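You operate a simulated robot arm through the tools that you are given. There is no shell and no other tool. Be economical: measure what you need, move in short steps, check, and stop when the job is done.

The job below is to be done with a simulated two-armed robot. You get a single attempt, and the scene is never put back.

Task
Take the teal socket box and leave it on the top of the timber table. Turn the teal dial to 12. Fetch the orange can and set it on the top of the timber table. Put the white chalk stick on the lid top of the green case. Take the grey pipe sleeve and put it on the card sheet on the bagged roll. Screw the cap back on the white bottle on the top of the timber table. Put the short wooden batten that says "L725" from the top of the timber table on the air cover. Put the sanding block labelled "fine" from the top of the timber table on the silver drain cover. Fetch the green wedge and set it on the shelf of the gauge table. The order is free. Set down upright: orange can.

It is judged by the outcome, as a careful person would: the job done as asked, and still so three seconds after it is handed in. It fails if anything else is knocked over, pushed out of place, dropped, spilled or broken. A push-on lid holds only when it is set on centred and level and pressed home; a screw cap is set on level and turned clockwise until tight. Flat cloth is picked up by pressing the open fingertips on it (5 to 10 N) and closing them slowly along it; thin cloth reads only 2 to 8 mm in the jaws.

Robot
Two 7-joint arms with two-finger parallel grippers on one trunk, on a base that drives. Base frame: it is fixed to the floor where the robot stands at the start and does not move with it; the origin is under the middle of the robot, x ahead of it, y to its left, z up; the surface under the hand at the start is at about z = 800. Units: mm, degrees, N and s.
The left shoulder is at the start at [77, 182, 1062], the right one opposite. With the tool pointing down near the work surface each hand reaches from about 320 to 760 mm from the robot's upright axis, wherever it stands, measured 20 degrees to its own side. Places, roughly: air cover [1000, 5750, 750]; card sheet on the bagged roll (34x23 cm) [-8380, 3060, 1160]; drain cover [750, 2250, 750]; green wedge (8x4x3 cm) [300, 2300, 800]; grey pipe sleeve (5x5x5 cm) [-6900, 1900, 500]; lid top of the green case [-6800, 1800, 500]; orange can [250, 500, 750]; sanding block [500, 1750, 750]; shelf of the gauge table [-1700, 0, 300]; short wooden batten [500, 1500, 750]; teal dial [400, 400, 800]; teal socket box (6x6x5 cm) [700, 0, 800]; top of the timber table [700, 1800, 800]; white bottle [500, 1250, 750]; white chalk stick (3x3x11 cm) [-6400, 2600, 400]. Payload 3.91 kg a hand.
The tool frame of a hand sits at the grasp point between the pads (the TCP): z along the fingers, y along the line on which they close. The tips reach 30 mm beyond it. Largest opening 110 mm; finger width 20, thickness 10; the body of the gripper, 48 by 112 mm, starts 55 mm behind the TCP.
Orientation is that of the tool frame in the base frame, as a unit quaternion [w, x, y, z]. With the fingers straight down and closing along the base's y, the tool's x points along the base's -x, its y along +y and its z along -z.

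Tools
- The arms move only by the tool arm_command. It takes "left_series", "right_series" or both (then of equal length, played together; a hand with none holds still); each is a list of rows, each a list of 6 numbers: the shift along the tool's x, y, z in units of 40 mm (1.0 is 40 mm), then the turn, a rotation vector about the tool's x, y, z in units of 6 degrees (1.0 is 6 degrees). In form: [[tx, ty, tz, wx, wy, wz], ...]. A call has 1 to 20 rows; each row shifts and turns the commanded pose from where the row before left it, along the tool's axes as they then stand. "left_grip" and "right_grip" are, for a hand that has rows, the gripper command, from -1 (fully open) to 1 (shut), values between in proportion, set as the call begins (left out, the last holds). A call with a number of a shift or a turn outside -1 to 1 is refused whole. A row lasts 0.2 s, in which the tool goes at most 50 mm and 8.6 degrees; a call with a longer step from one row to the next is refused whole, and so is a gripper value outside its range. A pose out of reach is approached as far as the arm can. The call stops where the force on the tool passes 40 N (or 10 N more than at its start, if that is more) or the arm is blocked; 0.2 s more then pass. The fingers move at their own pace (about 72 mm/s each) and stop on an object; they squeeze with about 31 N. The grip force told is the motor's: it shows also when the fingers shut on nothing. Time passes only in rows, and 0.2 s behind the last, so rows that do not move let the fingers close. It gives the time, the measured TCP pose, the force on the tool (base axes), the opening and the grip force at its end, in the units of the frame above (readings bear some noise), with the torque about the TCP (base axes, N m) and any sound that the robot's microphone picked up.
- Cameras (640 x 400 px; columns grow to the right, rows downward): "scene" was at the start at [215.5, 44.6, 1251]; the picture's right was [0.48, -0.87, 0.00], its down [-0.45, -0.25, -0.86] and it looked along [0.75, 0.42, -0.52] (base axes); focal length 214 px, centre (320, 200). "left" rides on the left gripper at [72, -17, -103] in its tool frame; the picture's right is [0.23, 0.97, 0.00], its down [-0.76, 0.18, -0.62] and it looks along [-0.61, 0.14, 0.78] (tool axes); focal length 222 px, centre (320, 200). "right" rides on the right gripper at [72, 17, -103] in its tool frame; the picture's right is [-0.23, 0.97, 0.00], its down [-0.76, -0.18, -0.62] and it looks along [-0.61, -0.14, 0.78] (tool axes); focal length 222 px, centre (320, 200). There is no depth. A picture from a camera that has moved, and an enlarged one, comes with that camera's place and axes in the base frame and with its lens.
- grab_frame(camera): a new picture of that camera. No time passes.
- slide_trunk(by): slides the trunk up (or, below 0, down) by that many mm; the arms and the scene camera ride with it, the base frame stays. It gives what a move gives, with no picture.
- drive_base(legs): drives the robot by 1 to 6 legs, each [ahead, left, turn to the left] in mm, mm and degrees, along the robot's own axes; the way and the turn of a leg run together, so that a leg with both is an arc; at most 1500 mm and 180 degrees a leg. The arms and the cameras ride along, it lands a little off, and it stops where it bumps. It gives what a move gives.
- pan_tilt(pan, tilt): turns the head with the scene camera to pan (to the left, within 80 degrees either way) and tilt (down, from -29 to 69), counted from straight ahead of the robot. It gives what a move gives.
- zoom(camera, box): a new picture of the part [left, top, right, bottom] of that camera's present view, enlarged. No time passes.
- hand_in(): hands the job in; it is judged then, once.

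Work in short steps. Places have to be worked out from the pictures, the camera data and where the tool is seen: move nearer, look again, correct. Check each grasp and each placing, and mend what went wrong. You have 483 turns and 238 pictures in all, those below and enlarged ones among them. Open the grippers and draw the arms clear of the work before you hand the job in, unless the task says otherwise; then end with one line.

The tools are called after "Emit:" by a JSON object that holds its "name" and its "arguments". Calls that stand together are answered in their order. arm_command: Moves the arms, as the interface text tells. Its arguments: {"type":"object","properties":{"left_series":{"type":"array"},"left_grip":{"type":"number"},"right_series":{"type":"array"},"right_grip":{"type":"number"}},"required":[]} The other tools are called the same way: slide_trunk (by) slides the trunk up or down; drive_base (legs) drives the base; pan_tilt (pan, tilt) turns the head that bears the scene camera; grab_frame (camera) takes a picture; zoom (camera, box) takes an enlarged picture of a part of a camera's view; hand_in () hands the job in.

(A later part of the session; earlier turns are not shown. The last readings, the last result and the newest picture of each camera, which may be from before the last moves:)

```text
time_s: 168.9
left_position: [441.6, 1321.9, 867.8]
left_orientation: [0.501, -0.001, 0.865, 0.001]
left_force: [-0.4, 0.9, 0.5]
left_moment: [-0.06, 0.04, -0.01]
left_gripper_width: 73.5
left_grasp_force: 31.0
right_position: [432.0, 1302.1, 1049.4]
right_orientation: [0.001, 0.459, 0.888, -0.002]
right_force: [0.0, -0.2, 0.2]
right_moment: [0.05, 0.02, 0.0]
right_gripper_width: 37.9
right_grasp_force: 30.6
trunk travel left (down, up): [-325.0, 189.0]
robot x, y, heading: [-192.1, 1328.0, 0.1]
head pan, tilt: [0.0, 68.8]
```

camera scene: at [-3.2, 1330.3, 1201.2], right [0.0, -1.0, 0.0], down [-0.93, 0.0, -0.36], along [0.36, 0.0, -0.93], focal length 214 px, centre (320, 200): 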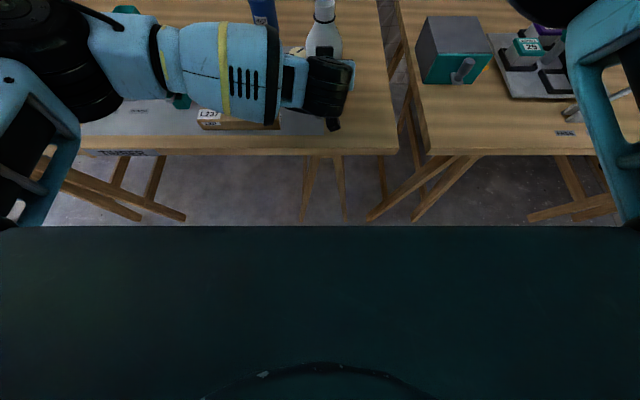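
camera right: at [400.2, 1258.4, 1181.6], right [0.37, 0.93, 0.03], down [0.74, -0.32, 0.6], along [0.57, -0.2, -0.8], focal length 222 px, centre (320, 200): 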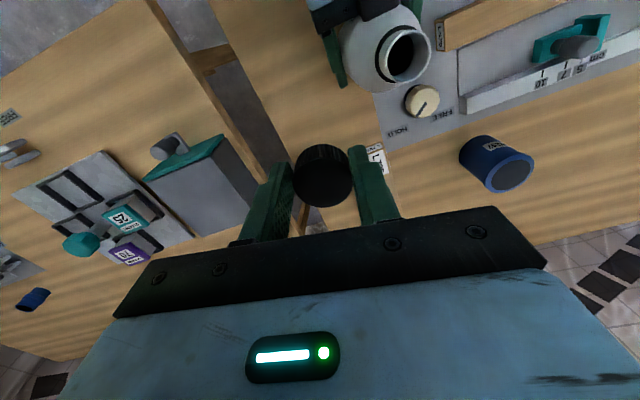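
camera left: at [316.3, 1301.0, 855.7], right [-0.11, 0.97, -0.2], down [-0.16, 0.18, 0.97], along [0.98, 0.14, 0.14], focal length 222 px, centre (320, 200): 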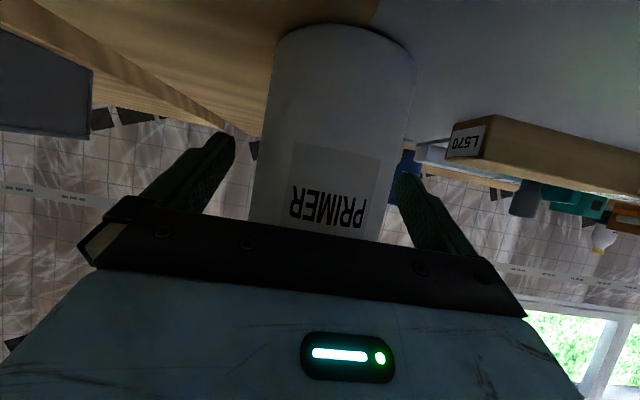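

That worked. Now I look at the alignment with the scene and right cameras.

Emit:
{"name": "pan_tilt", "arguments": {"pan": 0, "tilt": 35}}

Emit:
{"name": "zoom", "arguments": {"camera": "scene", "box": [270, 110, 390, 200]}}

Emit:
{"name": "grab_frame", "arguments": {"camera": "right"}}

```text
time_s: 169.9
left_position: [441.3, 1321.8, 866.7]
left_orientation: [0.502, -0.001, 0.865, 0.001]
left_force: [-0.1, 1.0, 0.4]
left_moment: [-0.04, 0.03, -0.01]
left_gripper_width: 73.6
left_grasp_force: 31.2
right_position: [430.9, 1300.6, 1048.4]
right_orientation: [0.002, 0.459, 0.888, -0.001]
right_force: [0.4, 0.6, 0.6]
right_moment: [0.0, -0.01, -0.02]
right_gripper_width: 38.1
right_grasp_force: 31.1
trunk travel left (down, up): [-325.0, 189.0]
robot x, y, heading: [-198.0, 1331.1, -0.1]
head pan, tilt: [0.0, 35.0]
```

```text
4.44 times, centred on (330, 155) of scene
camera zoom: at [29.1, 1330.3, 1244.8], right [0.0, -1.0, 0.0], down [-0.57, 0.0, -0.82], along [0.82, 0.0, -0.57], focal length 953 px, centre (276, 400)
```

zoom: 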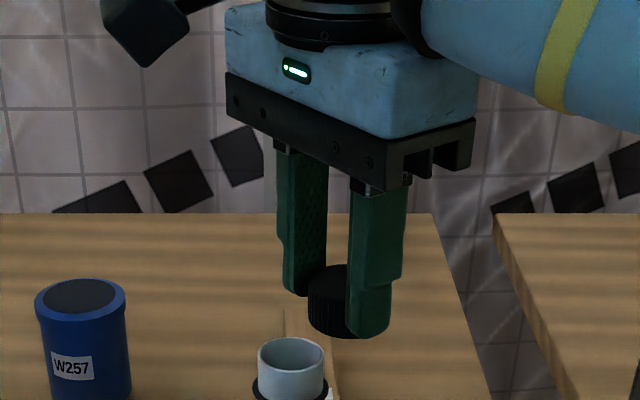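

```text
166 pictures are left
camera right: at [402.2, 1368.4, 1151.8], right [0.93, 0.38, 0.0], down [0.29, -0.72, 0.63], along [0.24, -0.58, -0.78], focal length 222 px, centre (320, 200)
```

right: 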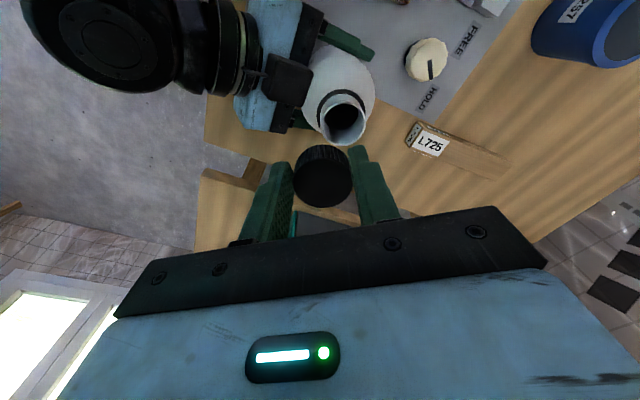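

Triangulated neck rim: (440.1, 1322.5, 987). I align the cap over it (accounting for ~2 mm cap offset) and lower to just above.

Emit:
{"name": "arm_command", "arguments": {"right_series": [[0.355, 0.488, 0, 0, 0, 0], [0, 0, 0.4, 0, 0, 0], [0, 0, 0, 0, 0, 0]]}}

Emit:
{"name": "zoom", "arguments": {"camera": "scene", "box": [270, 130, 370, 205]}}

Emit:
{"name": "zoom", "arguments": {"camera": "right", "box": [220, 60, 440, 220]}}

```text
time_s: 170.7
left_position: [440.8, 1323.3, 867.6]
left_orientation: [0.502, -0.001, 0.865, 0.0]
left_force: [-0.9, 0.1, -0.1]
left_moment: [-0.09, 0.01, -0.04]
left_gripper_width: 73.4
left_grasp_force: 31.0
right_position: [439.2, 1326.4, 1032.5]
right_orientation: [0.002, 0.459, 0.889, -0.001]
right_force: [-0.1, -0.2, -0.9]
right_moment: [-0.01, -0.03, 0.01]
right_gripper_width: 38.0
right_grasp_force: 30.8
trunk travel left (down, up): [-325.0, 189.0]
robot x, y, heading: [-196.3, 1333.8, -0.1]
head pan, tilt: [0.0, 35.0]
```

```text
5.33 times, centred on (320, 168) of scene
camera zoom: at [29.0, 1330.6, 1244.8], right [0.0, -1.0, 0.0], down [-0.57, 0.0, -0.82], along [0.82, 0.0, -0.57], focal length 1144 px, centre (320, 373)
```

zoom: 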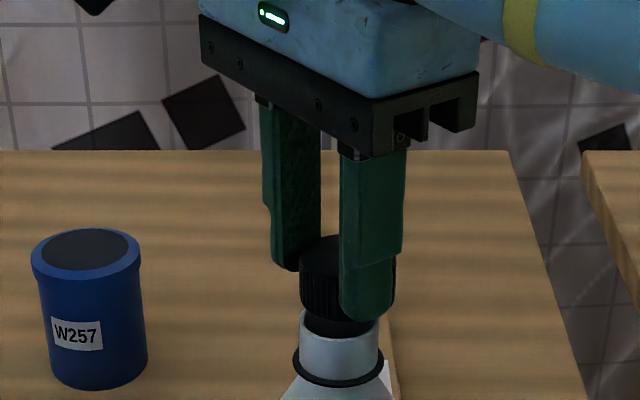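

```text
2.50 times, centred on (330, 140) of right
camera zoom: at [410.6, 1393.1, 1136.7], right [0.93, 0.38, 0.0], down [0.29, -0.72, 0.63], along [0.24, -0.58, -0.78], focal length 555 px, centre (295, 350)
```

zoom: 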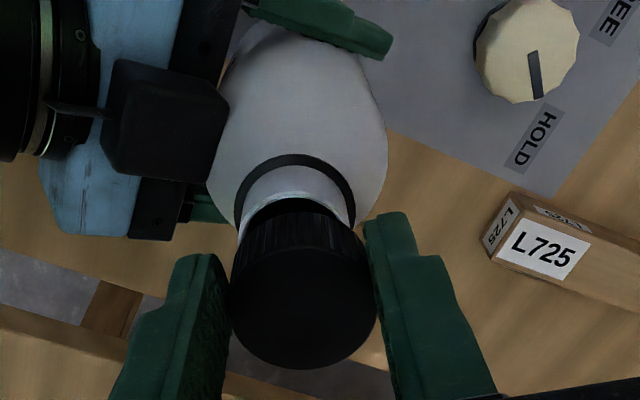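

Cap is ~2–3 mm off toward −tool‑x; I correct and lower until light contact.

Emit:
{"name": "arm_command", "arguments": {"right_series": [[0.07, -0.01, 0, 0, 0, 0], [0, 0, 0.1, 0, 0, 0], [0, 0, 0.08, 0, 0, 0]]}}

Emit:
{"name": "zoom", "arguments": {"camera": "scene", "box": [270, 130, 370, 205]}}

```text
time_s: 171.5
left_position: [441.0, 1321.4, 869.0]
left_orientation: [0.501, -0.001, 0.865, 0.001]
left_force: [-0.4, 0.8, 0.4]
left_moment: [-0.02, 0.01, 0.0]
left_gripper_width: 73.3
left_grasp_force: 31.1
right_position: [438.0, 1327.8, 1025.1]
right_orientation: [0.001, 0.458, 0.889, 0.0]
right_force: [0.7, 0.2, -0.4]
right_moment: [0.02, 0.0, 0.02]
right_gripper_width: 38.0
right_grasp_force: 31.0
trunk travel left (down, up): [-325.0, 189.0]
robot x, y, heading: [-197.7, 1328.9, 0.0]
head pan, tilt: [0.0, 35.0]
```

```text
5.33 times, centred on (320, 168) of scene
camera zoom: at [29.1, 1330.3, 1244.8], right [0.0, -1.0, 0.0], down [-0.57, 0.0, -0.82], along [0.82, 0.0, -0.57], focal length 1144 px, centre (320, 373)
```

zoom: 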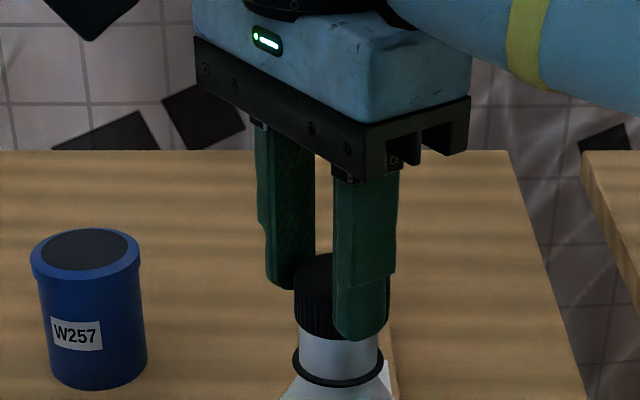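

Centred now. Continue lowering in small steps until contact.

Emit:
{"name": "arm_command", "arguments": {"right_series": [[0, 0, 0.06, 0, 0, 0], [0, 0, 0.05, 0, 0, 0], [0, 0, 0.05, 0, 0, 0]]}}

```text
time_s: 172.3
left_position: [440.9, 1321.7, 867.0]
left_orientation: [0.502, -0.001, 0.865, 0.001]
left_force: [7.5, -3.1, -6.3]
left_moment: [-0.6, -0.5, 0.29]
left_gripper_width: 73.2
left_grasp_force: 30.8
right_position: [437.5, 1327.8, 1022.4]
right_orientation: [0.003, 0.457, 0.889, 0.002]
right_force: [0.3, 0.2, 28.5]
right_moment: [0.03, 0.1, -0.09]
right_gripper_width: 38.1
right_grasp_force: 31.1
trunk travel left (down, up): [-325.0, 189.0]
robot x, y, heading: [-193.7, 1332.0, -0.0]
head pan, tilt: [0.0, 35.0]
```

Contact at 28 N. I ease off to ~12 N and turn clockwise 72°.

Emit:
{"name": "arm_command", "arguments": {"right_series": [[0, 0, -0.05, 0, 0, 0], [0, 0, 0, 0, 0, 1], [0, 0, 0, 0, 0, 1], [0, 0, 0, 0, 0, 1], [0, 0, 0, 0, 0, 1], [0, 0, 0, 0, 0, 1], [0, 0, 0, 0, 0, 1], [0, 0, 0, 0, 0, 1], [0, 0, 0, 0, 0, 1], [0, 0, 0, 0, 0, 1], [0, 0, 0, 0, 0, 1]]}}

```text
time_s: 174.7
left_position: [441.6, 1323.3, 867.4]
left_orientation: [0.503, -0.002, 0.864, 0.002]
left_force: [3.5, 4.2, 0.9]
left_moment: [-0.12, 0.37, -0.05]
left_gripper_width: 73.7
left_grasp_force: 31.5
right_position: [438.3, 1329.2, 1022.5]
right_orientation: [0.002, 0.842, 0.54, -0.001]
right_force: [-1.7, -2.4, 3.0]
right_moment: [-0.15, -0.02, -0.04]
right_gripper_width: 37.9
right_grasp_force: 30.6
trunk travel left (down, up): [-325.0, 189.0]
robot x, y, heading: [-195.6, 1329.6, -0.0]
head pan, tilt: [0.0, 35.0]
```

Force fell to 3 N, and since the cap sits ~4–5 mm off the TCP along tool x, turning may have shifted it. I check.

Emit:
{"name": "zoom", "arguments": {"camera": "scene", "box": [270, 130, 370, 205]}}

Emit:
{"name": "zoom", "arguments": {"camera": "right", "box": [220, 60, 440, 220]}}

```text
5.33 times, centred on (320, 168) of scene
camera zoom: at [28.7, 1330.3, 1244.9], right [0.0, -1.0, 0.0], down [-0.57, 0.0, -0.82], along [0.82, 0.0, -0.57], focal length 1144 px, centre (320, 373)
```

zoom: 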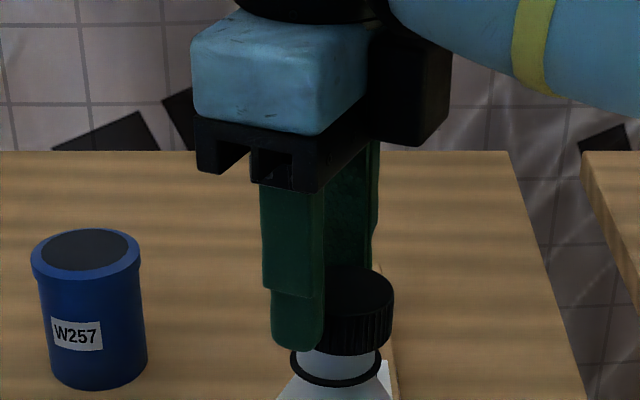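

```text
2.50 times, centred on (330, 140) of right
camera zoom: at [482.0, 1385.4, 1125.8], right [0.79, -0.61, 0.0], down [-0.48, -0.62, 0.62], along [-0.38, -0.49, -0.78], focal length 555 px, centre (295, 350)
```

zoom: 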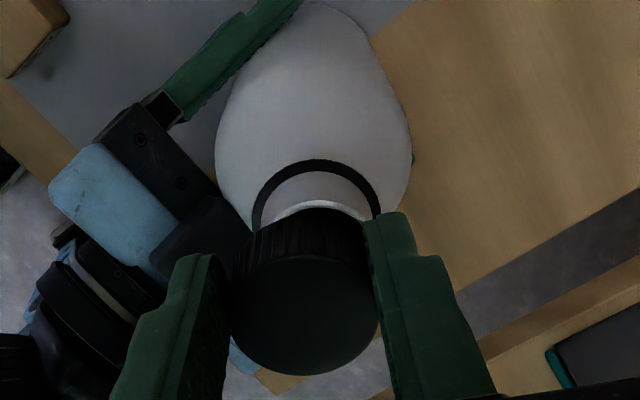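

The cap is off-centre by ≈(5,2) mm and gripped ~7 mm off the pads' centre. I lift slightly, recentre it on the neck, set it down and will regrip it centred.

Emit:
{"name": "arm_command", "arguments": {"right_series": [[0, 0, -0.2, 0, 0, 0], [0.098, 0.093, 0, 0, 0, 0], [0, 0, 0, 0, 0, 0]]}}

Emit:
{"name": "zoom", "arguments": {"camera": "scene", "box": [270, 130, 370, 205]}}

Emit:
{"name": "zoom", "arguments": {"camera": "right", "box": [220, 60, 440, 220]}}

```text
time_s: 175.5
left_position: [440.3, 1319.7, 868.3]
left_orientation: [0.502, 0.0, 0.865, 0.0]
left_force: [1.1, 0.5, 3.4]
left_moment: [-0.03, 0.18, 0.0]
left_gripper_width: 73.4
left_grasp_force: 31.1
right_position: [443.9, 1330.3, 1029.6]
right_orientation: [0.002, 0.842, 0.54, 0.001]
right_force: [-0.3, -0.3, -0.1]
right_moment: [0.0, 0.04, 0.01]
right_gripper_width: 37.5
right_grasp_force: 30.7
trunk travel left (down, up): [-325.0, 189.0]
robot x, y, heading: [-195.5, 1327.1, 0.1]
head pan, tilt: [0.0, 35.0]
```

```text
5.33 times, centred on (320, 168) of scene
camera zoom: at [28.8, 1330.2, 1244.9], right [0.0, -1.0, 0.0], down [-0.57, 0.0, -0.82], along [0.82, 0.0, -0.57], focal length 1144 px, centre (320, 373)
```

zoom: 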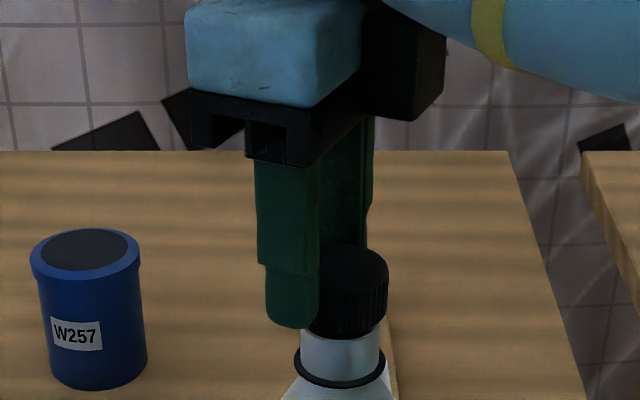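

```text
2.50 times, centred on (330, 140) of right
camera zoom: at [487.1, 1387.3, 1133.3], right [0.79, -0.61, 0.0], down [-0.48, -0.62, 0.62], along [-0.38, -0.49, -0.78], focal length 555 px, centre (295, 350)
```

zoom: 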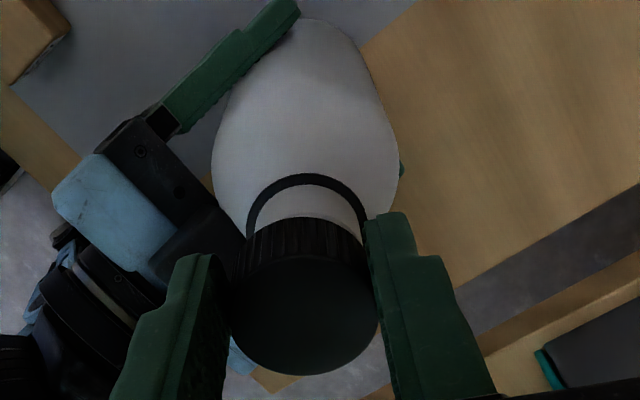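

Well aligned now within ~1–2 mm. Small correction and lower to contact.

Emit:
{"name": "arm_command", "arguments": {"right_series": [[0.03, 0.008, 0.08, 0, 0, 0], [0, 0, 0.07, 0, 0, 0], [0, 0, 0.05, 0, 0, 0], [0, 0, 0.03, 0, 0, 0]]}}

```text
time_s: 176.5
left_position: [441.5, 1321.6, 867.9]
left_orientation: [0.503, -0.001, 0.865, 0.001]
left_force: [6.4, -4.6, 0.7]
left_moment: [0.01, 0.21, 0.15]
left_gripper_width: 73.6
left_grasp_force: 31.2
right_position: [442.5, 1331.7, 1023.4]
right_orientation: [0.002, 0.842, 0.54, 0.002]
right_force: [0.0, 0.3, 15.0]
right_moment: [-0.3, 0.15, -0.06]
right_gripper_width: 38.1
right_grasp_force: 31.4
trunk travel left (down, up): [-325.0, 189.0]
robot x, y, heading: [-193.3, 1330.5, -0.4]
head pan, tilt: [0.0, 35.0]
```

Contact (15 N). I ease pressure, open modestly so the cap rests on the neck, and shift the hand 8 mm so the pads are centred on the cap; then look.

Emit:
{"name": "arm_command", "arguments": {"right_series": [[0, 0, -0.04, 0, 0, 0], [0, 0, 0, 0, 0, 0], [0, 0, 0, 0, 0, 0], [-0.2, 0, 0, 0, 0, 0], [0, 0, 0, 0, 0, 0]], "right_grip": -0.09}}

Emit:
{"name": "zoom", "arguments": {"camera": "scene", "box": [270, 130, 370, 205]}}

Emit:
{"name": "zoom", "arguments": {"camera": "right", "box": [220, 60, 440, 220]}}

```text
time_s: 177.7
left_position: [442.6, 1322.1, 867.8]
left_orientation: [0.502, 0.0, 0.865, 0.0]
left_force: [0.5, 0.6, 3.6]
left_moment: [-0.09, 0.28, -0.01]
left_gripper_width: 73.6
left_grasp_force: 31.0
right_position: [438.5, 1323.3, 1022.1]
right_orientation: [0.001, 0.841, 0.541, 0.001]
right_force: [0.0, -0.1, 0.1]
right_moment: [0.01, 0.08, -0.03]
right_gripper_width: 60.0
right_grasp_force: 0.1
trunk travel left (down, up): [-325.0, 189.0]
robot x, y, heading: [-193.7, 1330.7, -0.2]
head pan, tilt: [0.0, 35.0]
```

```text
5.33 times, centred on (320, 168) of scene
camera zoom: at [28.7, 1330.3, 1244.9], right [0.0, -1.0, 0.0], down [-0.57, 0.0, -0.82], along [0.82, 0.0, -0.57], focal length 1144 px, centre (320, 373)
```

zoom: 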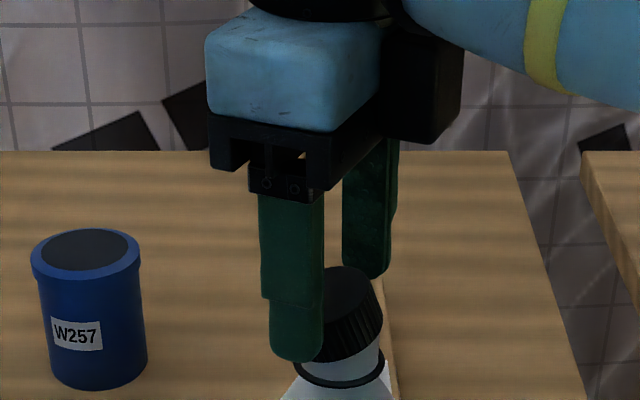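

```text
2.50 times, centred on (330, 140) of right
camera zoom: at [484.3, 1381.1, 1125.8], right [0.79, -0.61, 0.0], down [-0.48, -0.62, 0.62], along [-0.38, -0.49, -0.78], focal length 555 px, centre (295, 350)
```

zoom: 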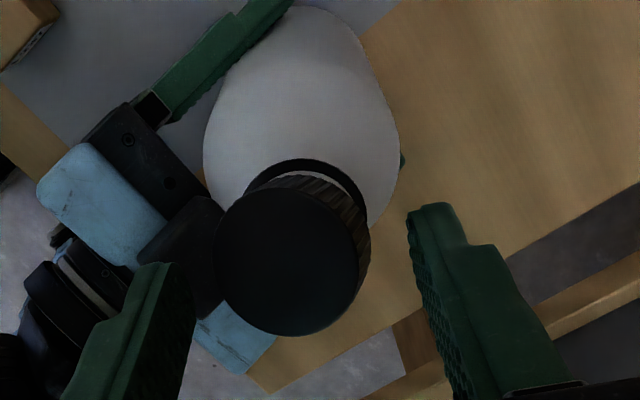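

The cap tipped toward (−x,+y): its centre was ~2 mm off in that direction, which nearly coincides with the jaw axis. Closing the jaws should square it up; then I lift 4 mm, shift 1.8 mm, and lower again.

Emit:
{"name": "arm_command", "arguments": {"right_series": [[0, 0, 0, 0, 0, 0], [0, 0, 0, 0, 0, 0], [0, 0, 0, 0, 0, 0]], "right_grip": 0.8}}

Emit:
{"name": "arm_command", "arguments": {"right_series": [[0, 0, -0.15, 0, 0, 0], [0, 0.045, 0, 0, 0, 0], [0, 0, 0, 0, 0, 0]]}}

Emit:
{"name": "zoom", "arguments": {"camera": "scene", "box": [270, 130, 370, 205]}}

Emit:
{"name": "zoom", "arguments": {"camera": "right", "box": [220, 60, 440, 220]}}

```text
time_s: 178.5
left_position: [440.8, 1322.5, 867.1]
left_orientation: [0.502, 0.0, 0.865, 0.001]
left_force: [4.7, -2.4, 1.6]
left_moment: [0.2, 0.75, -0.01]
left_gripper_width: 73.6
left_grasp_force: 31.2
right_position: [439.3, 1324.8, 1022.2]
right_orientation: [0.001, 0.842, 0.54, 0.0]
right_force: [-3.9, 2.4, 0.2]
right_moment: [0.07, 0.19, -0.02]
right_gripper_width: 38.8
right_grasp_force: 30.9
trunk travel left (down, up): [-325.0, 189.0]
robot x, y, heading: [-197.8, 1330.3, -0.0]
head pan, tilt: [0.0, 35.0]
```

```text
time_s: 179.3
left_position: [442.1, 1321.2, 867.6]
left_orientation: [0.501, 0.0, 0.865, 0.001]
left_force: [7.4, -6.0, 1.1]
left_moment: [0.56, 0.86, 0.04]
left_gripper_width: 73.5
left_grasp_force: 31.4
right_position: [441.0, 1323.5, 1027.9]
right_orientation: [0.001, 0.841, 0.541, 0.001]
right_force: [-7.0, 5.7, -3.4]
right_moment: [0.23, 0.2, 0.01]
right_gripper_width: 38.4
right_grasp_force: 30.9
trunk travel left (down, up): [-325.0, 189.0]
robot x, y, heading: [-197.1, 1330.5, 0.1]
head pan, tilt: [0.0, 35.0]
```

```text
5.33 times, centred on (320, 168) of scene
camera zoom: at [29.3, 1330.1, 1244.8], right [0.0, -1.0, 0.0], down [-0.57, 0.0, -0.82], along [0.82, 0.0, -0.57], focal length 1144 px, centre (320, 373)
```

zoom: 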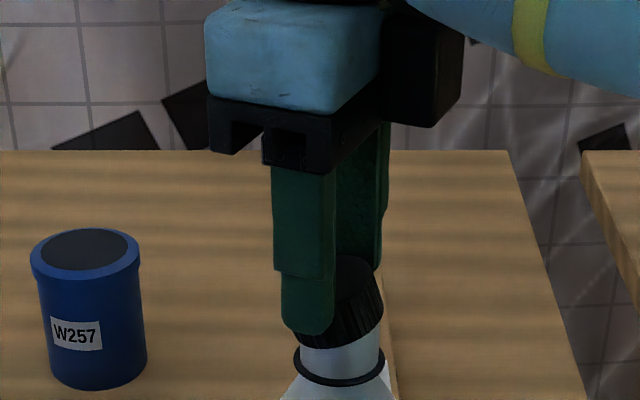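

```text
2.50 times, centred on (330, 140) of right
camera zoom: at [486.3, 1380.9, 1131.1], right [0.79, -0.61, 0.0], down [-0.48, -0.62, 0.62], along [-0.38, -0.49, -0.78], focal length 555 px, centre (295, 350)
```

zoom: 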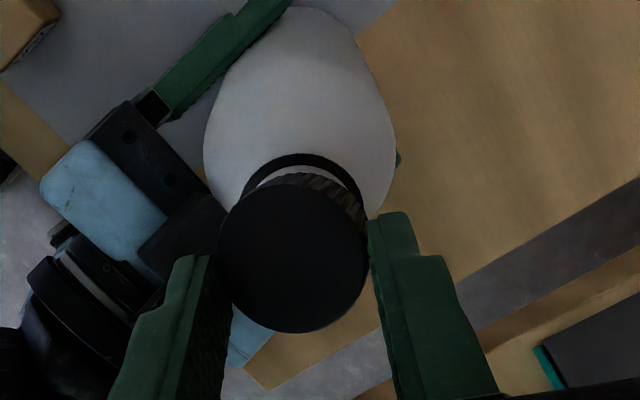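

Still tilted, likely hooked over the rim. I lift another 12 mm so it is free, and look at how it sits in the jaws.

Emit:
{"name": "arm_command", "arguments": {"right_series": [[0, 0, -0.15, 0, 0, 0], [0, 0, -0.15, 0, 0, 0], [0, 0, 0, 0, 0, 0], [0, 0, 0, 0, 0, 0]]}}

Emit:
{"name": "zoom", "arguments": {"camera": "scene", "box": [270, 120, 370, 195]}}

Emit:
{"name": "zoom", "arguments": {"camera": "right", "box": [220, 60, 440, 220]}}

```text
time_s: 180.3
left_position: [440.6, 1321.0, 866.3]
left_orientation: [0.501, 0.0, 0.865, 0.001]
left_force: [0.2, -0.5, 0.7]
left_moment: [-0.21, 0.0, -0.02]
left_gripper_width: 73.5
left_grasp_force: 30.3
right_position: [441.6, 1321.6, 1039.8]
right_orientation: [0.002, 0.842, 0.54, 0.001]
right_force: [-0.4, 1.2, 1.5]
right_moment: [0.0, 0.02, 0.01]
right_gripper_width: 38.1
right_grasp_force: 30.9
trunk travel left (down, up): [-325.0, 189.0]
robot x, y, heading: [-196.0, 1328.6, -0.0]
head pan, tilt: [0.0, 35.0]
```

```text
5.33 times, centred on (320, 158) of scene
camera zoom: at [28.9, 1330.2, 1244.9], right [0.0, -1.0, 0.0], down [-0.57, 0.0, -0.82], along [0.82, 0.0, -0.57], focal length 1144 px, centre (320, 427)
```

zoom: 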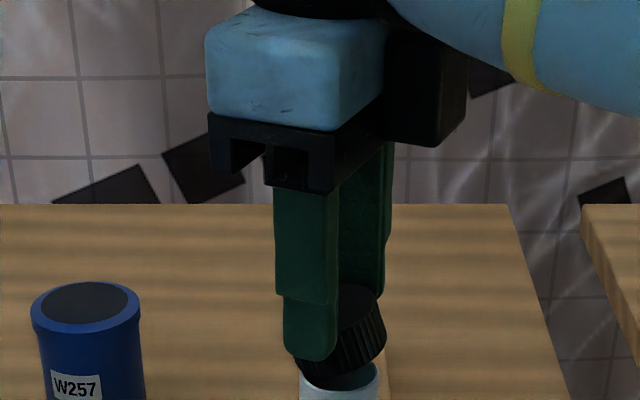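

```text
2.50 times, centred on (330, 140) of right
camera zoom: at [486.4, 1380.0, 1143.6], right [0.79, -0.61, 0.0], down [-0.48, -0.62, 0.62], along [-0.38, -0.49, -0.78], focal length 555 px, centre (295, 350)
```

zoom: 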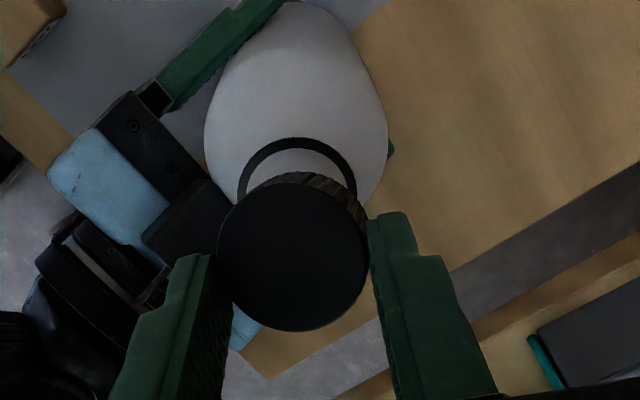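

The cap is pivoted ~20° about the jaw axis. The cleanest fix is to set it on the table (pressing levels it) and regrip it centred. I carry it to (470,1205) and rotate the hand back 90°.

Emit:
{"name": "arm_command", "arguments": {"right_series": [[0, 0, -0.2, 0, 0, 0], [-0.785, 0.627, 0, 0, 0, 0], [-0.785, 0.627, 0, 0, 0, 0], [-0.785, 0.627, 0, 0, 0, 0], [0, 0, 0, 0, 0, -1], [0, 0, 0, 0, 0, -1], [0, 0, 0, 0, 0, -1], [0, 0, 0, 0, 0, -1], [0, 0, 0, 0, 0, -1], [0, 0, 0, 0, 0, -1], [0, 0, 0, 0, 0, -1], [0, 0, 0, 0, 0, -1], [0, 0, 0, 0, 0, -1], [0, 0, 0, 0, 0, -1], [0, 0, 0, 0, 0, -1], [0, 0, 0, 0, 0, -1], [0, 0, 0, 0, 0, -1], [0, 0, 0, 0, 0, -1], [0, 0, 0, 0, 0, -1]]}}

Emit:
{"name": "grab_frame", "arguments": {"camera": "right"}}

```text
time_s: 184.3
left_position: [442.6, 1320.8, 868.1]
left_orientation: [0.502, -0.001, 0.865, 0.001]
left_force: [-0.9, 0.8, 0.5]
left_moment: [-0.01, 0.02, 0.02]
left_gripper_width: 73.5
left_grasp_force: 31.3
right_position: [471.5, 1206.9, 1048.1]
right_orientation: [0.001, 0.213, 0.977, 0.0]
right_force: [0.6, -0.1, 0.7]
right_moment: [0.01, 0.01, 0.0]
right_gripper_width: 38.0
right_grasp_force: 31.2
trunk travel left (down, up): [-325.0, 189.0]
robot x, y, heading: [-198.3, 1331.2, 0.3]
head pan, tilt: [0.0, 35.0]
```

```text
152 pictures are left
camera right: at [411.3, 1250.4, 1152.0], right [0.61, 0.79, 0.0], down [0.62, -0.48, 0.63], along [0.5, -0.38, -0.78], focal length 222 px, centre (320, 200)
```

right: 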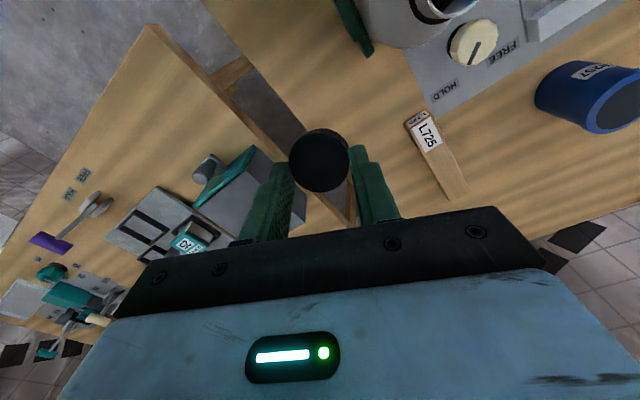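

Descend toward the table.

Emit:
{"name": "arm_command", "arguments": {"right_series": [[0, 0, 0.8, 0, 0, 0], [0, 0, 0.8, 0, 0, 0], [0, 0, 0.8, 0, 0, 0], [0, 0, 0.8, 0, 0, 0], [0, 0, 0.8, 0, 0, 0], [0, 0, 0.7, 0, 0, 0]]}}

Emit:
{"name": "arm_command", "arguments": {"right_series": [[0, 0, 0.15, 0, 0, 0], [0, 0, 0.1, 0, 0, 0], [0, 0, 0.1, 0, 0, 0], [0, 0, 0.08, 0, 0, 0]]}}

```text
time_s: 185.7
left_position: [441.5, 1321.6, 866.3]
left_orientation: [0.501, -0.001, 0.865, 0.001]
left_force: [0.7, -0.7, 0.3]
left_moment: [-0.02, -0.02, -0.02]
left_gripper_width: 73.5
left_grasp_force: 31.4
right_position: [472.0, 1204.8, 858.8]
right_orientation: [0.002, 0.213, 0.977, 0.0]
right_force: [-0.1, -0.6, 0.6]
right_moment: [-0.02, 0.01, -0.02]
right_gripper_width: 37.8
right_grasp_force: 31.1
trunk travel left (down, up): [-325.0, 189.0]
robot x, y, heading: [-192.9, 1330.1, -0.1]
head pan, tilt: [0.0, 35.0]
```

```text
time_s: 186.7
left_position: [441.1, 1321.4, 868.3]
left_orientation: [0.503, 0.0, 0.864, 0.0]
left_force: [-0.2, 0.3, 0.7]
left_moment: [-0.01, 0.01, -0.01]
left_gripper_width: 73.0
left_grasp_force: 30.8
right_position: [472.2, 1206.2, 846.3]
right_orientation: [0.004, 0.214, 0.977, 0.0]
right_force: [0.5, -0.8, 17.9]
right_moment: [0.06, 0.32, 0.01]
right_gripper_width: 37.8
right_grasp_force: 30.5
trunk travel left (down, up): [-325.0, 189.0]
robot x, y, heading: [-194.5, 1328.8, 0.1]
head pan, tilt: [0.0, 35.0]
```

Low edge touches. Opening lets the cap fall flat a few millimetres; then look.

Emit:
{"name": "arm_command", "arguments": {"right_series": [[0, 0, 0, 0, 0, 0], [0, 0, 0, 0, 0, 0], [0, 0, -0.5, 0, 0, 0], [0, 0, 0, 0, 0, 0]], "right_grip": -0.2}}

Emit:
{"name": "grab_frame", "arguments": {"camera": "right"}}

Emit:
{"name": "zoom", "arguments": {"camera": "scene", "box": [280, 150, 420, 260]}}

```text
time_s: 187.7
left_position: [441.8, 1321.4, 867.3]
left_orientation: [0.502, 0.0, 0.865, 0.001]
left_force: [-0.5, 0.6, -0.1]
left_moment: [-0.04, 0.04, -0.02]
left_gripper_width: 73.4
left_grasp_force: 31.2
right_position: [472.4, 1205.8, 864.0]
right_orientation: [0.0, 0.213, 0.977, -0.001]
right_force: [0.2, 0.2, -1.2]
right_moment: [0.01, 0.0, -0.01]
right_gripper_width: 65.7
right_grasp_force: 0.1
trunk travel left (down, up): [-325.0, 189.0]
robot x, y, heading: [-192.8, 1332.4, -0.0]
head pan, tilt: [0.0, 35.0]
```

```text
151 pictures are left
camera right: at [411.8, 1250.3, 966.5], right [0.61, 0.79, 0.0], down [0.62, -0.48, 0.63], along [0.49, -0.38, -0.78], focal length 222 px, centre (320, 200)
```

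right: 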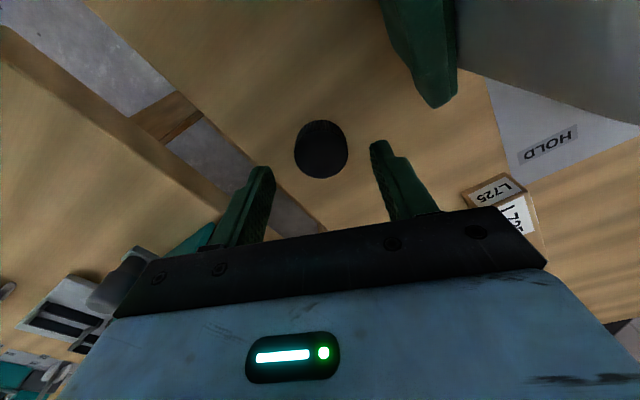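

```text
3.64 times, centred on (350, 205) of scene
camera zoom: at [29.1, 1330.2, 1244.8], right [0.0, -1.0, 0.0], down [-0.57, 0.0, -0.82], along [0.82, 0.0, -0.57], focal length 780 px, centre (211, 182)
```

zoom: 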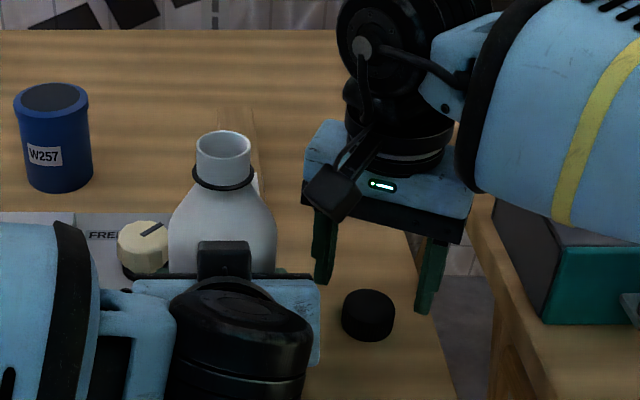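

Cap lies flat. I zoom to locate it precisely relative to the jaws.

Emit:
{"name": "zoom", "arguments": {"camera": "right", "box": [260, 90, 400, 210]}}

```text
3.33 times, centred on (330, 150) of right
camera zoom: at [411.8, 1250.3, 966.5], right [0.61, 0.79, 0.0], down [0.62, -0.48, 0.63], along [0.49, -0.38, -0.78], focal length 740 px, centre (287, 367)
```

zoom: 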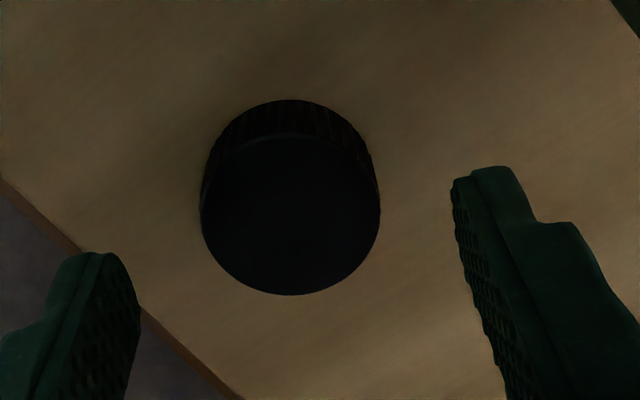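

In tool coordinates the cap is within ~1 mm of the jaw centre. Descend 29 mm and grip.

Emit:
{"name": "arm_command", "arguments": {"right_series": [[0, 0.02, 0.4, 0, 0, 0], [0, 0, 0.32, 0, 0, 0], [0, 0, 0, 0, 0, 0]]}}

Emit:
{"name": "arm_command", "arguments": {"right_series": [[0, 0, 0, 0, 0, 0], [0, 0, 0, 0, 0, 0], [0, 0, 0, 0, 0, 0]], "right_grip": 0.8}}

Emit:
{"name": "arm_command", "arguments": {"right_series": [[0, 0, -0.5, 0, 0, 0], [0, 0, -0.8, 0, 0, 0], [0, 0, -0.8, 0, 0, 0], [0, 0, -0.8, 0, 0, 0], [0, 0, -0.8, 0, 0, 0], [0, 0, -0.8, 0, 0, 0], [0, 0, -0.7, 0, 0, 0]]}}

Emit:
{"name": "zoom", "arguments": {"camera": "right", "box": [220, 100, 440, 260]}}

```text
time_s: 188.5
left_position: [441.5, 1320.5, 867.4]
left_orientation: [0.502, -0.001, 0.865, 0.001]
left_force: [0.7, 0.1, 0.2]
left_moment: [-0.05, 0.01, 0.0]
left_gripper_width: 73.4
left_grasp_force: 31.2
right_position: [471.4, 1207.7, 834.4]
right_orientation: [0.001, 0.213, 0.977, -0.001]
right_force: [-0.2, 0.1, -1.2]
right_moment: [0.01, 0.0, -0.04]
right_gripper_width: 66.0
right_grasp_force: 0.0
trunk travel left (down, up): [-325.0, 189.0]
robot x, y, heading: [-199.0, 1326.7, 0.2]
head pan, tilt: [0.0, 35.0]
```

```text
time_s: 189.3
left_position: [441.3, 1321.1, 867.5]
left_orientation: [0.502, -0.001, 0.865, 0.001]
left_force: [0.1, 0.7, 0.1]
left_moment: [-0.06, -0.08, 0.01]
left_gripper_width: 73.3
left_grasp_force: 30.9
right_position: [471.9, 1207.3, 834.3]
right_orientation: [0.0, 0.213, 0.977, -0.002]
right_force: [-0.7, -0.2, 0.0]
right_moment: [-0.02, 0.0, 0.0]
right_gripper_width: 37.9
right_grasp_force: 31.1
trunk travel left (down, up): [-325.0, 189.0]
robot x, y, heading: [-195.1, 1327.4, -0.1]
head pan, tilt: [0.0, 35.0]
```

```text
time_s: 190.9
left_position: [441.4, 1320.4, 867.3]
left_orientation: [0.502, 0.0, 0.865, 0.001]
left_force: [0.5, -0.8, 0.3]
left_moment: [-0.03, 0.02, -0.01]
left_gripper_width: 73.3
left_grasp_force: 30.6
right_position: [471.4, 1207.9, 1042.5]
right_orientation: [0.001, 0.213, 0.977, 0.0]
right_force: [0.0, -0.3, -0.9]
right_moment: [0.0, 0.0, -0.05]
right_gripper_width: 38.0
right_grasp_force: 30.9
trunk travel left (down, up): [-325.0, 189.0]
robot x, y, heading: [-192.9, 1328.8, -0.0]
head pan, tilt: [0.0, 35.0]
```

```text
2.50 times, centred on (330, 180) of right
camera zoom: at [411.7, 1252.1, 1146.3], right [0.61, 0.79, 0.0], down [0.62, -0.48, 0.63], along [0.49, -0.38, -0.78], focal length 555 px, centre (295, 250)
```

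zoom: 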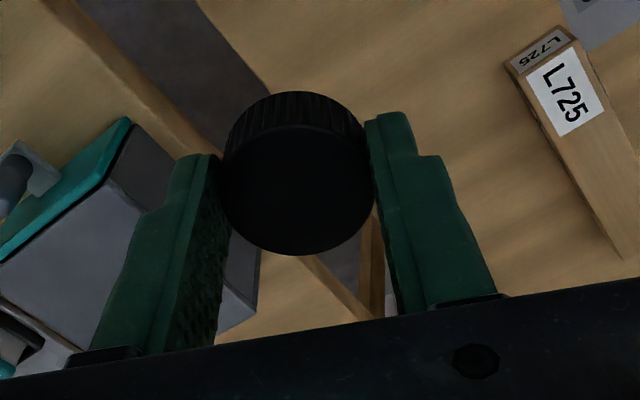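

Cap is centred (~−2 mm). I carry it back above the neck: first back in x, then across in y.

Emit:
{"name": "arm_command", "arguments": {"right_series": [[0.4, -0.18, 0, 0, 0, 0], [0.4, -0.18, 0, 0, 0, 0], [0.3, 0.66, 0, 0, 0, 0], [0.3, 0.66, 0, 0, 0, 0], [0.3, 0.66, 0, 0, 0, 0], [0.3, 0.66, 0, 0, 0, 0]]}}

Emit:
{"name": "zoom", "arguments": {"camera": "scene", "box": [270, 130, 370, 205]}}

Emit:
{"name": "zoom", "arguments": {"camera": "right", "box": [220, 60, 440, 220]}}

```text
time_s: 192.3
left_position: [441.3, 1321.9, 867.2]
left_orientation: [0.501, 0.0, 0.865, 0.0]
left_force: [-0.8, 2.4, -0.5]
left_moment: [-0.06, -0.05, -0.01]
left_gripper_width: 73.2
left_grasp_force: 30.8
right_position: [435.7, 1324.1, 1042.3]
right_orientation: [0.002, 0.213, 0.977, -0.002]
right_force: [-1.3, 1.3, -0.4]
right_moment: [-0.02, 0.01, -0.03]
right_gripper_width: 37.7
right_grasp_force: 31.0
trunk travel left (down, up): [-325.0, 189.0]
robot x, y, heading: [-193.2, 1327.3, 0.2]
head pan, tilt: [0.0, 35.0]
```

```text
5.33 times, centred on (320, 168) of scene
camera zoom: at [29.0, 1331.2, 1244.8], right [0.0, -1.0, 0.0], down [-0.57, 0.0, -0.82], along [0.82, 0.0, -0.57], focal length 1144 px, centre (320, 373)
```

zoom: 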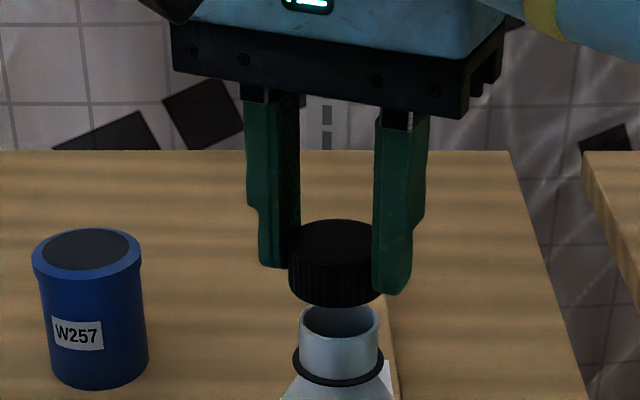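

```text
2.50 times, centred on (330, 140) of right
camera zoom: at [375.6, 1368.3, 1145.9], right [0.61, 0.79, 0.0], down [0.62, -0.48, 0.63], along [0.49, -0.38, -0.78], focal length 555 px, centre (295, 350)
```

zoom: 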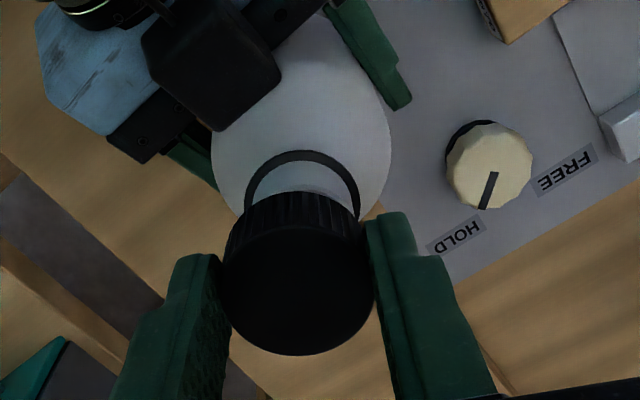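

Cap is level; I estimate it needs (+3.5, −1.6) mm. Correct, lower 12 mm and re-check.

Emit:
{"name": "arm_command", "arguments": {"right_series": [[-0.09, 0, 0.1, 0, 0, 0], [0, 0, 0.2, 0, 0, 0], [0, 0, 0, 0, 0, 0]]}}

Emit:
{"name": "zoom", "arguments": {"camera": "scene", "box": [270, 130, 370, 205]}}

Emit:
{"name": "zoom", "arguments": {"camera": "right", "box": [220, 60, 440, 220]}}

```text
time_s: 193.1
left_position: [442.4, 1321.1, 866.7]
left_orientation: [0.502, 0.0, 0.865, 0.001]
left_force: [0.7, -0.4, -0.3]
left_moment: [-0.07, 0.02, 0.0]
left_gripper_width: 73.2
left_grasp_force: 31.1
right_position: [438.9, 1320.9, 1031.4]
right_orientation: [0.002, 0.213, 0.977, -0.001]
right_force: [0.2, 0.2, -0.2]
right_moment: [-0.02, 0.02, -0.01]
right_gripper_width: 38.3
right_grasp_force: 30.6
trunk travel left (down, up): [-325.0, 189.0]
robot x, y, heading: [-192.6, 1331.7, -0.2]
head pan, tilt: [0.0, 35.0]
```

```text
5.33 times, centred on (320, 168) of scene
camera zoom: at [29.2, 1330.2, 1244.8], right [0.0, -1.0, 0.0], down [-0.57, 0.0, -0.82], along [0.82, 0.0, -0.57], focal length 1144 px, centre (320, 373)
```

zoom: 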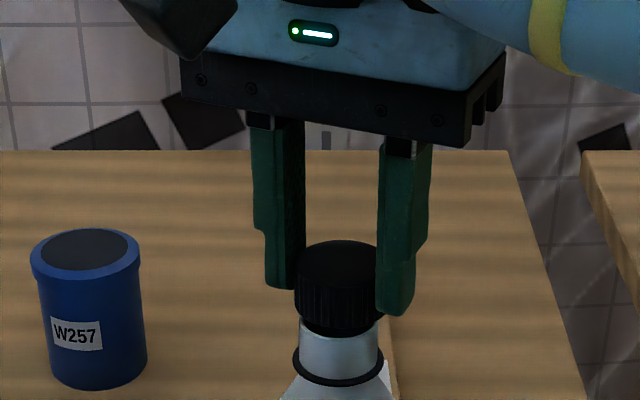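

```text
2.50 times, centred on (330, 140) of right
camera zoom: at [379.4, 1365.3, 1133.9], right [0.61, 0.79, 0.0], down [0.62, -0.48, 0.63], along [0.49, -0.38, -0.78], focal length 555 px, centre (295, 350)
```

zoom: 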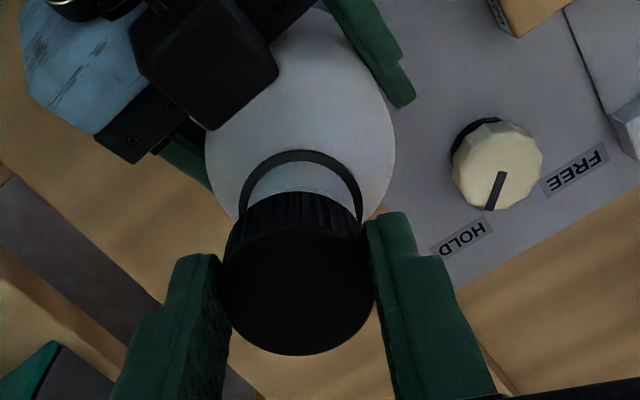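

Both views show the cap centred within ~1 mm. Lower to contact.

Emit:
{"name": "arm_command", "arguments": {"right_series": [[-0.01, 0, 0.12, 0, 0, 0], [0, 0, 0.08, 0, 0, 0], [0, 0, 0.05, 0, 0, 0], [0, 0, 0.03, 0, 0, 0]]}}

```text
time_s: 194.1
left_position: [440.8, 1321.4, 867.3]
left_orientation: [0.501, -0.002, 0.865, 0.001]
left_force: [10.1, -4.2, -6.6]
left_moment: [-0.74, -0.26, 0.12]
left_gripper_width: 73.4
left_grasp_force: 31.0
right_position: [440.5, 1322.2, 1021.9]
right_orientation: [0.003, 0.214, 0.977, 0.002]
right_force: [-4.2, -0.7, 26.1]
right_moment: [0.33, 0.34, -0.02]
right_gripper_width: 37.9
right_grasp_force: 31.0
trunk travel left (down, up): [-325.0, 189.0]
robot x, y, heading: [-195.8, 1325.1, -0.2]
head pan, tilt: [0.0, 35.0]
```

Contact 26 N, on centre. Ease slightly and turn clockwise 84°.

Emit:
{"name": "arm_command", "arguments": {"right_series": [[0, 0, -0.03, 0, 0, 0], [0, 0, 0, 0, 0, 1], [0, 0, 0, 0, 0, 1], [0, 0, 0, 0, 0, 1], [0, 0, 0, 0, 0, 1], [0, 0, 0, 0, 0, 1], [0, 0, 0, 0, 0, 1], [0, 0, 0, 0, 0, 1], [0, 0, 0, 0, 0, 1], [0, 0, 0, 0, 0, 1], [0, 0, 0, 0, 0, 1], [0, 0, 0, 0, 0, 1], [0, 0, 0, 0, 0, 1], [0, 0, 0, 0, 0, 1], [0, 0, 0, 0, 0, 1]]}}

Emit:
{"name": "zoom", "arguments": {"camera": "scene", "box": [270, 130, 370, 205]}}

```text
time_s: 197.3
left_position: [441.9, 1320.2, 867.8]
left_orientation: [0.502, 0.0, 0.865, 0.0]
left_force: [-7.7, -12.2, -0.2]
left_moment: [0.99, -0.73, -0.1]
left_gripper_width: 73.4
left_grasp_force: 31.2
right_position: [438.9, 1319.8, 1021.1]
right_orientation: [0.002, 0.813, 0.582, 0.001]
right_force: [6.0, 10.5, 0.5]
right_moment: [0.31, -0.21, 0.13]
right_gripper_width: 37.8
right_grasp_force: 31.4
trunk travel left (down, up): [-325.0, 189.0]
robot x, y, heading: [-194.3, 1328.6, 0.2]
head pan, tilt: [0.0, 35.0]
```

```text
5.33 times, centred on (320, 168) of scene
camera zoom: at [28.9, 1330.0, 1244.9], right [0.0, -1.0, 0.0], down [-0.57, 0.0, -0.82], along [0.82, 0.0, -0.57], focal length 1144 px, centre (320, 373)
```

zoom: 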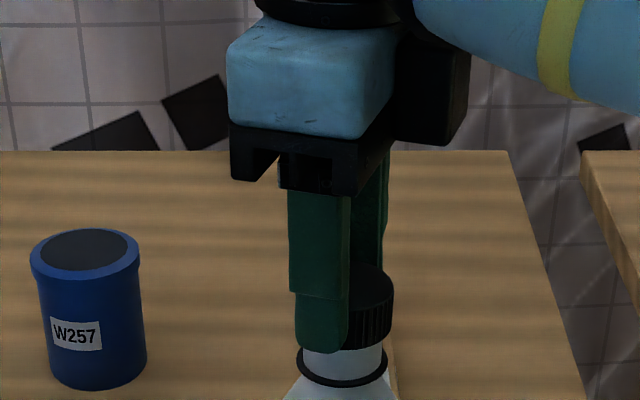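

The cap now resists laterally (engaged over the neck). I recentre by ~2 mm, add ~10 N down-force and keep turning clockwise.

Emit:
{"name": "arm_command", "arguments": {"right_series": [[0.055, 0.008, 0.04, 0, 0, 0], [0, 0, 0, 0, 0, 1], [0, 0, 0, 0, 0, 1], [0, 0, 0, 0, 0, 1], [0, 0, 0, 0, 0, 1], [0, 0, 0, 0, 0, 1], [0, 0, 0, 0, 0, 1]]}}

```text
time_s: 198.9
left_position: [441.5, 1322.0, 865.7]
left_orientation: [0.502, -0.001, 0.865, 0.001]
left_force: [-3.8, 2.8, 0.5]
left_moment: [-0.22, -0.44, -0.09]
left_gripper_width: 73.6
left_grasp_force: 31.0
right_position: [442.5, 1323.5, 1018.2]
right_orientation: [0.002, 0.953, 0.302, 0.001]
right_force: [4.2, -1.4, -0.7]
right_moment: [-0.06, -0.16, 0.06]
right_gripper_width: 37.9
right_grasp_force: 31.3
trunk travel left (down, up): [-325.0, 189.0]
robot x, y, heading: [-196.2, 1330.6, 0.0]
head pan, tilt: [0.0, 35.0]
```

The cap follows down (z 1018). Continue turning another 36° with small down feed.

Emit:
{"name": "arm_command", "arguments": {"right_series": [[0, 0, 0.03, 0, 0, 1], [0, 0, 0.01, 0, 0, 1], [0, 0, 0.01, 0, 0, 1], [0, 0, 0.01, 0, 0, 1], [0, 0, 0.01, 0, 0, 1], [0, 0, 0.01, 0, 0, 1]]}}

Emit:
{"name": "zoom", "arguments": {"camera": "scene", "box": [270, 130, 370, 205]}}

```text
time_s: 200.3
left_position: [440.9, 1321.3, 866.8]
left_orientation: [0.501, 0.0, 0.865, 0.001]
left_force: [-4.2, 4.7, 0.5]
left_moment: [-0.34, -0.28, -0.1]
left_gripper_width: 73.6
left_grasp_force: 31.2
right_position: [441.2, 1321.8, 1015.6]
right_orientation: [0.001, 1.0, -0.006, 0.0]
right_force: [4.2, -4.0, 0.1]
right_moment: [-0.12, -0.13, 0.05]
right_gripper_width: 37.8
right_grasp_force: 30.9
trunk travel left (down, up): [-325.0, 189.0]
robot x, y, heading: [-193.9, 1330.6, -0.1]
head pan, tilt: [0.0, 35.0]
```

```text
5.33 times, centred on (320, 168) of scene
camera zoom: at [28.8, 1330.4, 1244.9], right [0.0, -1.0, 0.0], down [-0.57, 0.0, -0.82], along [0.82, 0.0, -0.57], focal length 1144 px, centre (320, 373)
```

zoom: 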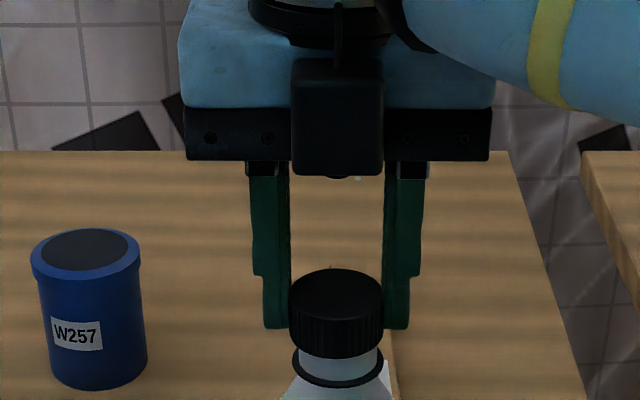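

Cap is level and centred on the neck. Try turning further.

Emit:
{"name": "arm_command", "arguments": {"right_series": [[0, 0, 0.03, 0, 0, 1], [0, 0, 0.01, 0, 0, 1], [0, 0, 0.01, 0, 0, 1], [0, 0, 0.01, 0, 0, 1], [0, 0, 0.01, 0, 0, 1], [0, 0, 0.01, 0, 0, 1], [0, 0, 0.01, 0, 0, 1], [0, 0, 0.01, 0, 0, 1]]}}

```text
time_s: 202.1
left_position: [441.7, 1322.5, 866.6]
left_orientation: [0.501, -0.002, 0.865, 0.001]
left_force: [-8.6, 12.6, 0.1]
left_moment: [-1.6, -0.39, -0.1]
left_gripper_width: 73.4
left_grasp_force: 30.9
right_position: [439.9, 1322.3, 1010.8]
right_orientation: [0.001, 0.911, -0.413, 0.001]
right_force: [7.6, -14.3, 2.7]
right_moment: [-0.42, -0.14, 0.14]
right_gripper_width: 37.7
right_grasp_force: 31.1
trunk travel left (down, up): [-325.0, 189.0]
robot x, y, heading: [-192.9, 1330.1, 0.2]
head pan, tilt: [0.0, 35.0]
```

Descended to z 1010.8 with some lateral load. I recentre (+1.5,−2.5) and feed down gently to feel where it seats.

Emit:
{"name": "arm_command", "arguments": {"right_series": [[0.07, 0.013, 0, 0, 0, 0], [0, 0, 0.03, 0, 0, 0.5], [0, 0, 0.03, 0, 0, 0.5], [0, 0, 0, 0, 0, 0]]}}

Emit:
{"name": "zoom", "arguments": {"camera": "scene", "box": [270, 130, 370, 205]}}

```text
time_s: 203.1
left_position: [442.2, 1321.7, 868.2]
left_orientation: [0.501, 0.0, 0.865, 0.0]
left_force: [2.9, 7.2, 0.7]
left_moment: [-1.21, 0.3, 0.04]
left_gripper_width: 73.8
left_grasp_force: 30.8
right_position: [441.7, 1322.4, 1008.2]
right_orientation: [0.0, 0.889, -0.458, 0.0]
right_force: [-4.4, -5.5, 0.6]
right_moment: [0.49, 0.4, 0.02]
right_gripper_width: 38.0
right_grasp_force: 30.8
trunk travel left (down, up): [-325.0, 189.0]
robot x, y, heading: [-194.6, 1329.6, -0.0]
head pan, tilt: [0.0, 35.0]
```

```text
5.33 times, centred on (320, 168) of scene
camera zoom: at [28.9, 1330.3, 1244.8], right [0.0, -1.0, 0.0], down [-0.57, 0.0, -0.82], along [0.82, 0.0, -0.57], focal length 1144 px, centre (320, 373)
```

zoom: 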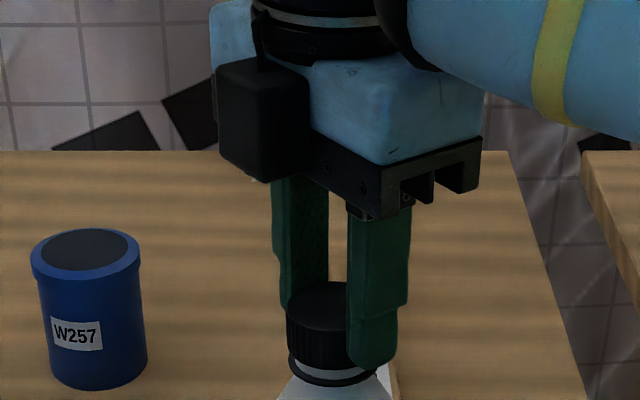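

Emit:
{"name": "arm_command", "arguments": {"right_series": [[0, 0, 0.04, 0, 0, 1], [0, 0, 0.04, 0, 0, 1], [0, 0, 0.03, 0, 0, 1], [0, 0, 0, 0, 0, 0]]}}

```text
time_s: 204.1
left_position: [440.8, 1320.1, 868.2]
left_orientation: [0.501, 0.0, 0.865, 0.002]
left_force: [16.4, 1.5, -3.8]
left_moment: [-0.07, 0.16, -0.27]
left_gripper_width: 73.7
left_grasp_force: 31.2
right_position: [442.0, 1319.6, 1006.7]
right_orientation: [-0.002, 0.805, -0.593, 0.002]
right_force: [-9.2, -4.9, 29.5]
right_moment: [0.26, 0.47, 0.02]
right_gripper_width: 38.0
right_grasp_force: 30.7
trunk travel left (down, up): [-325.0, 189.0]
robot x, y, heading: [-195.7, 1330.1, 0.0]
head pan, tilt: [0.0, 35.0]
```

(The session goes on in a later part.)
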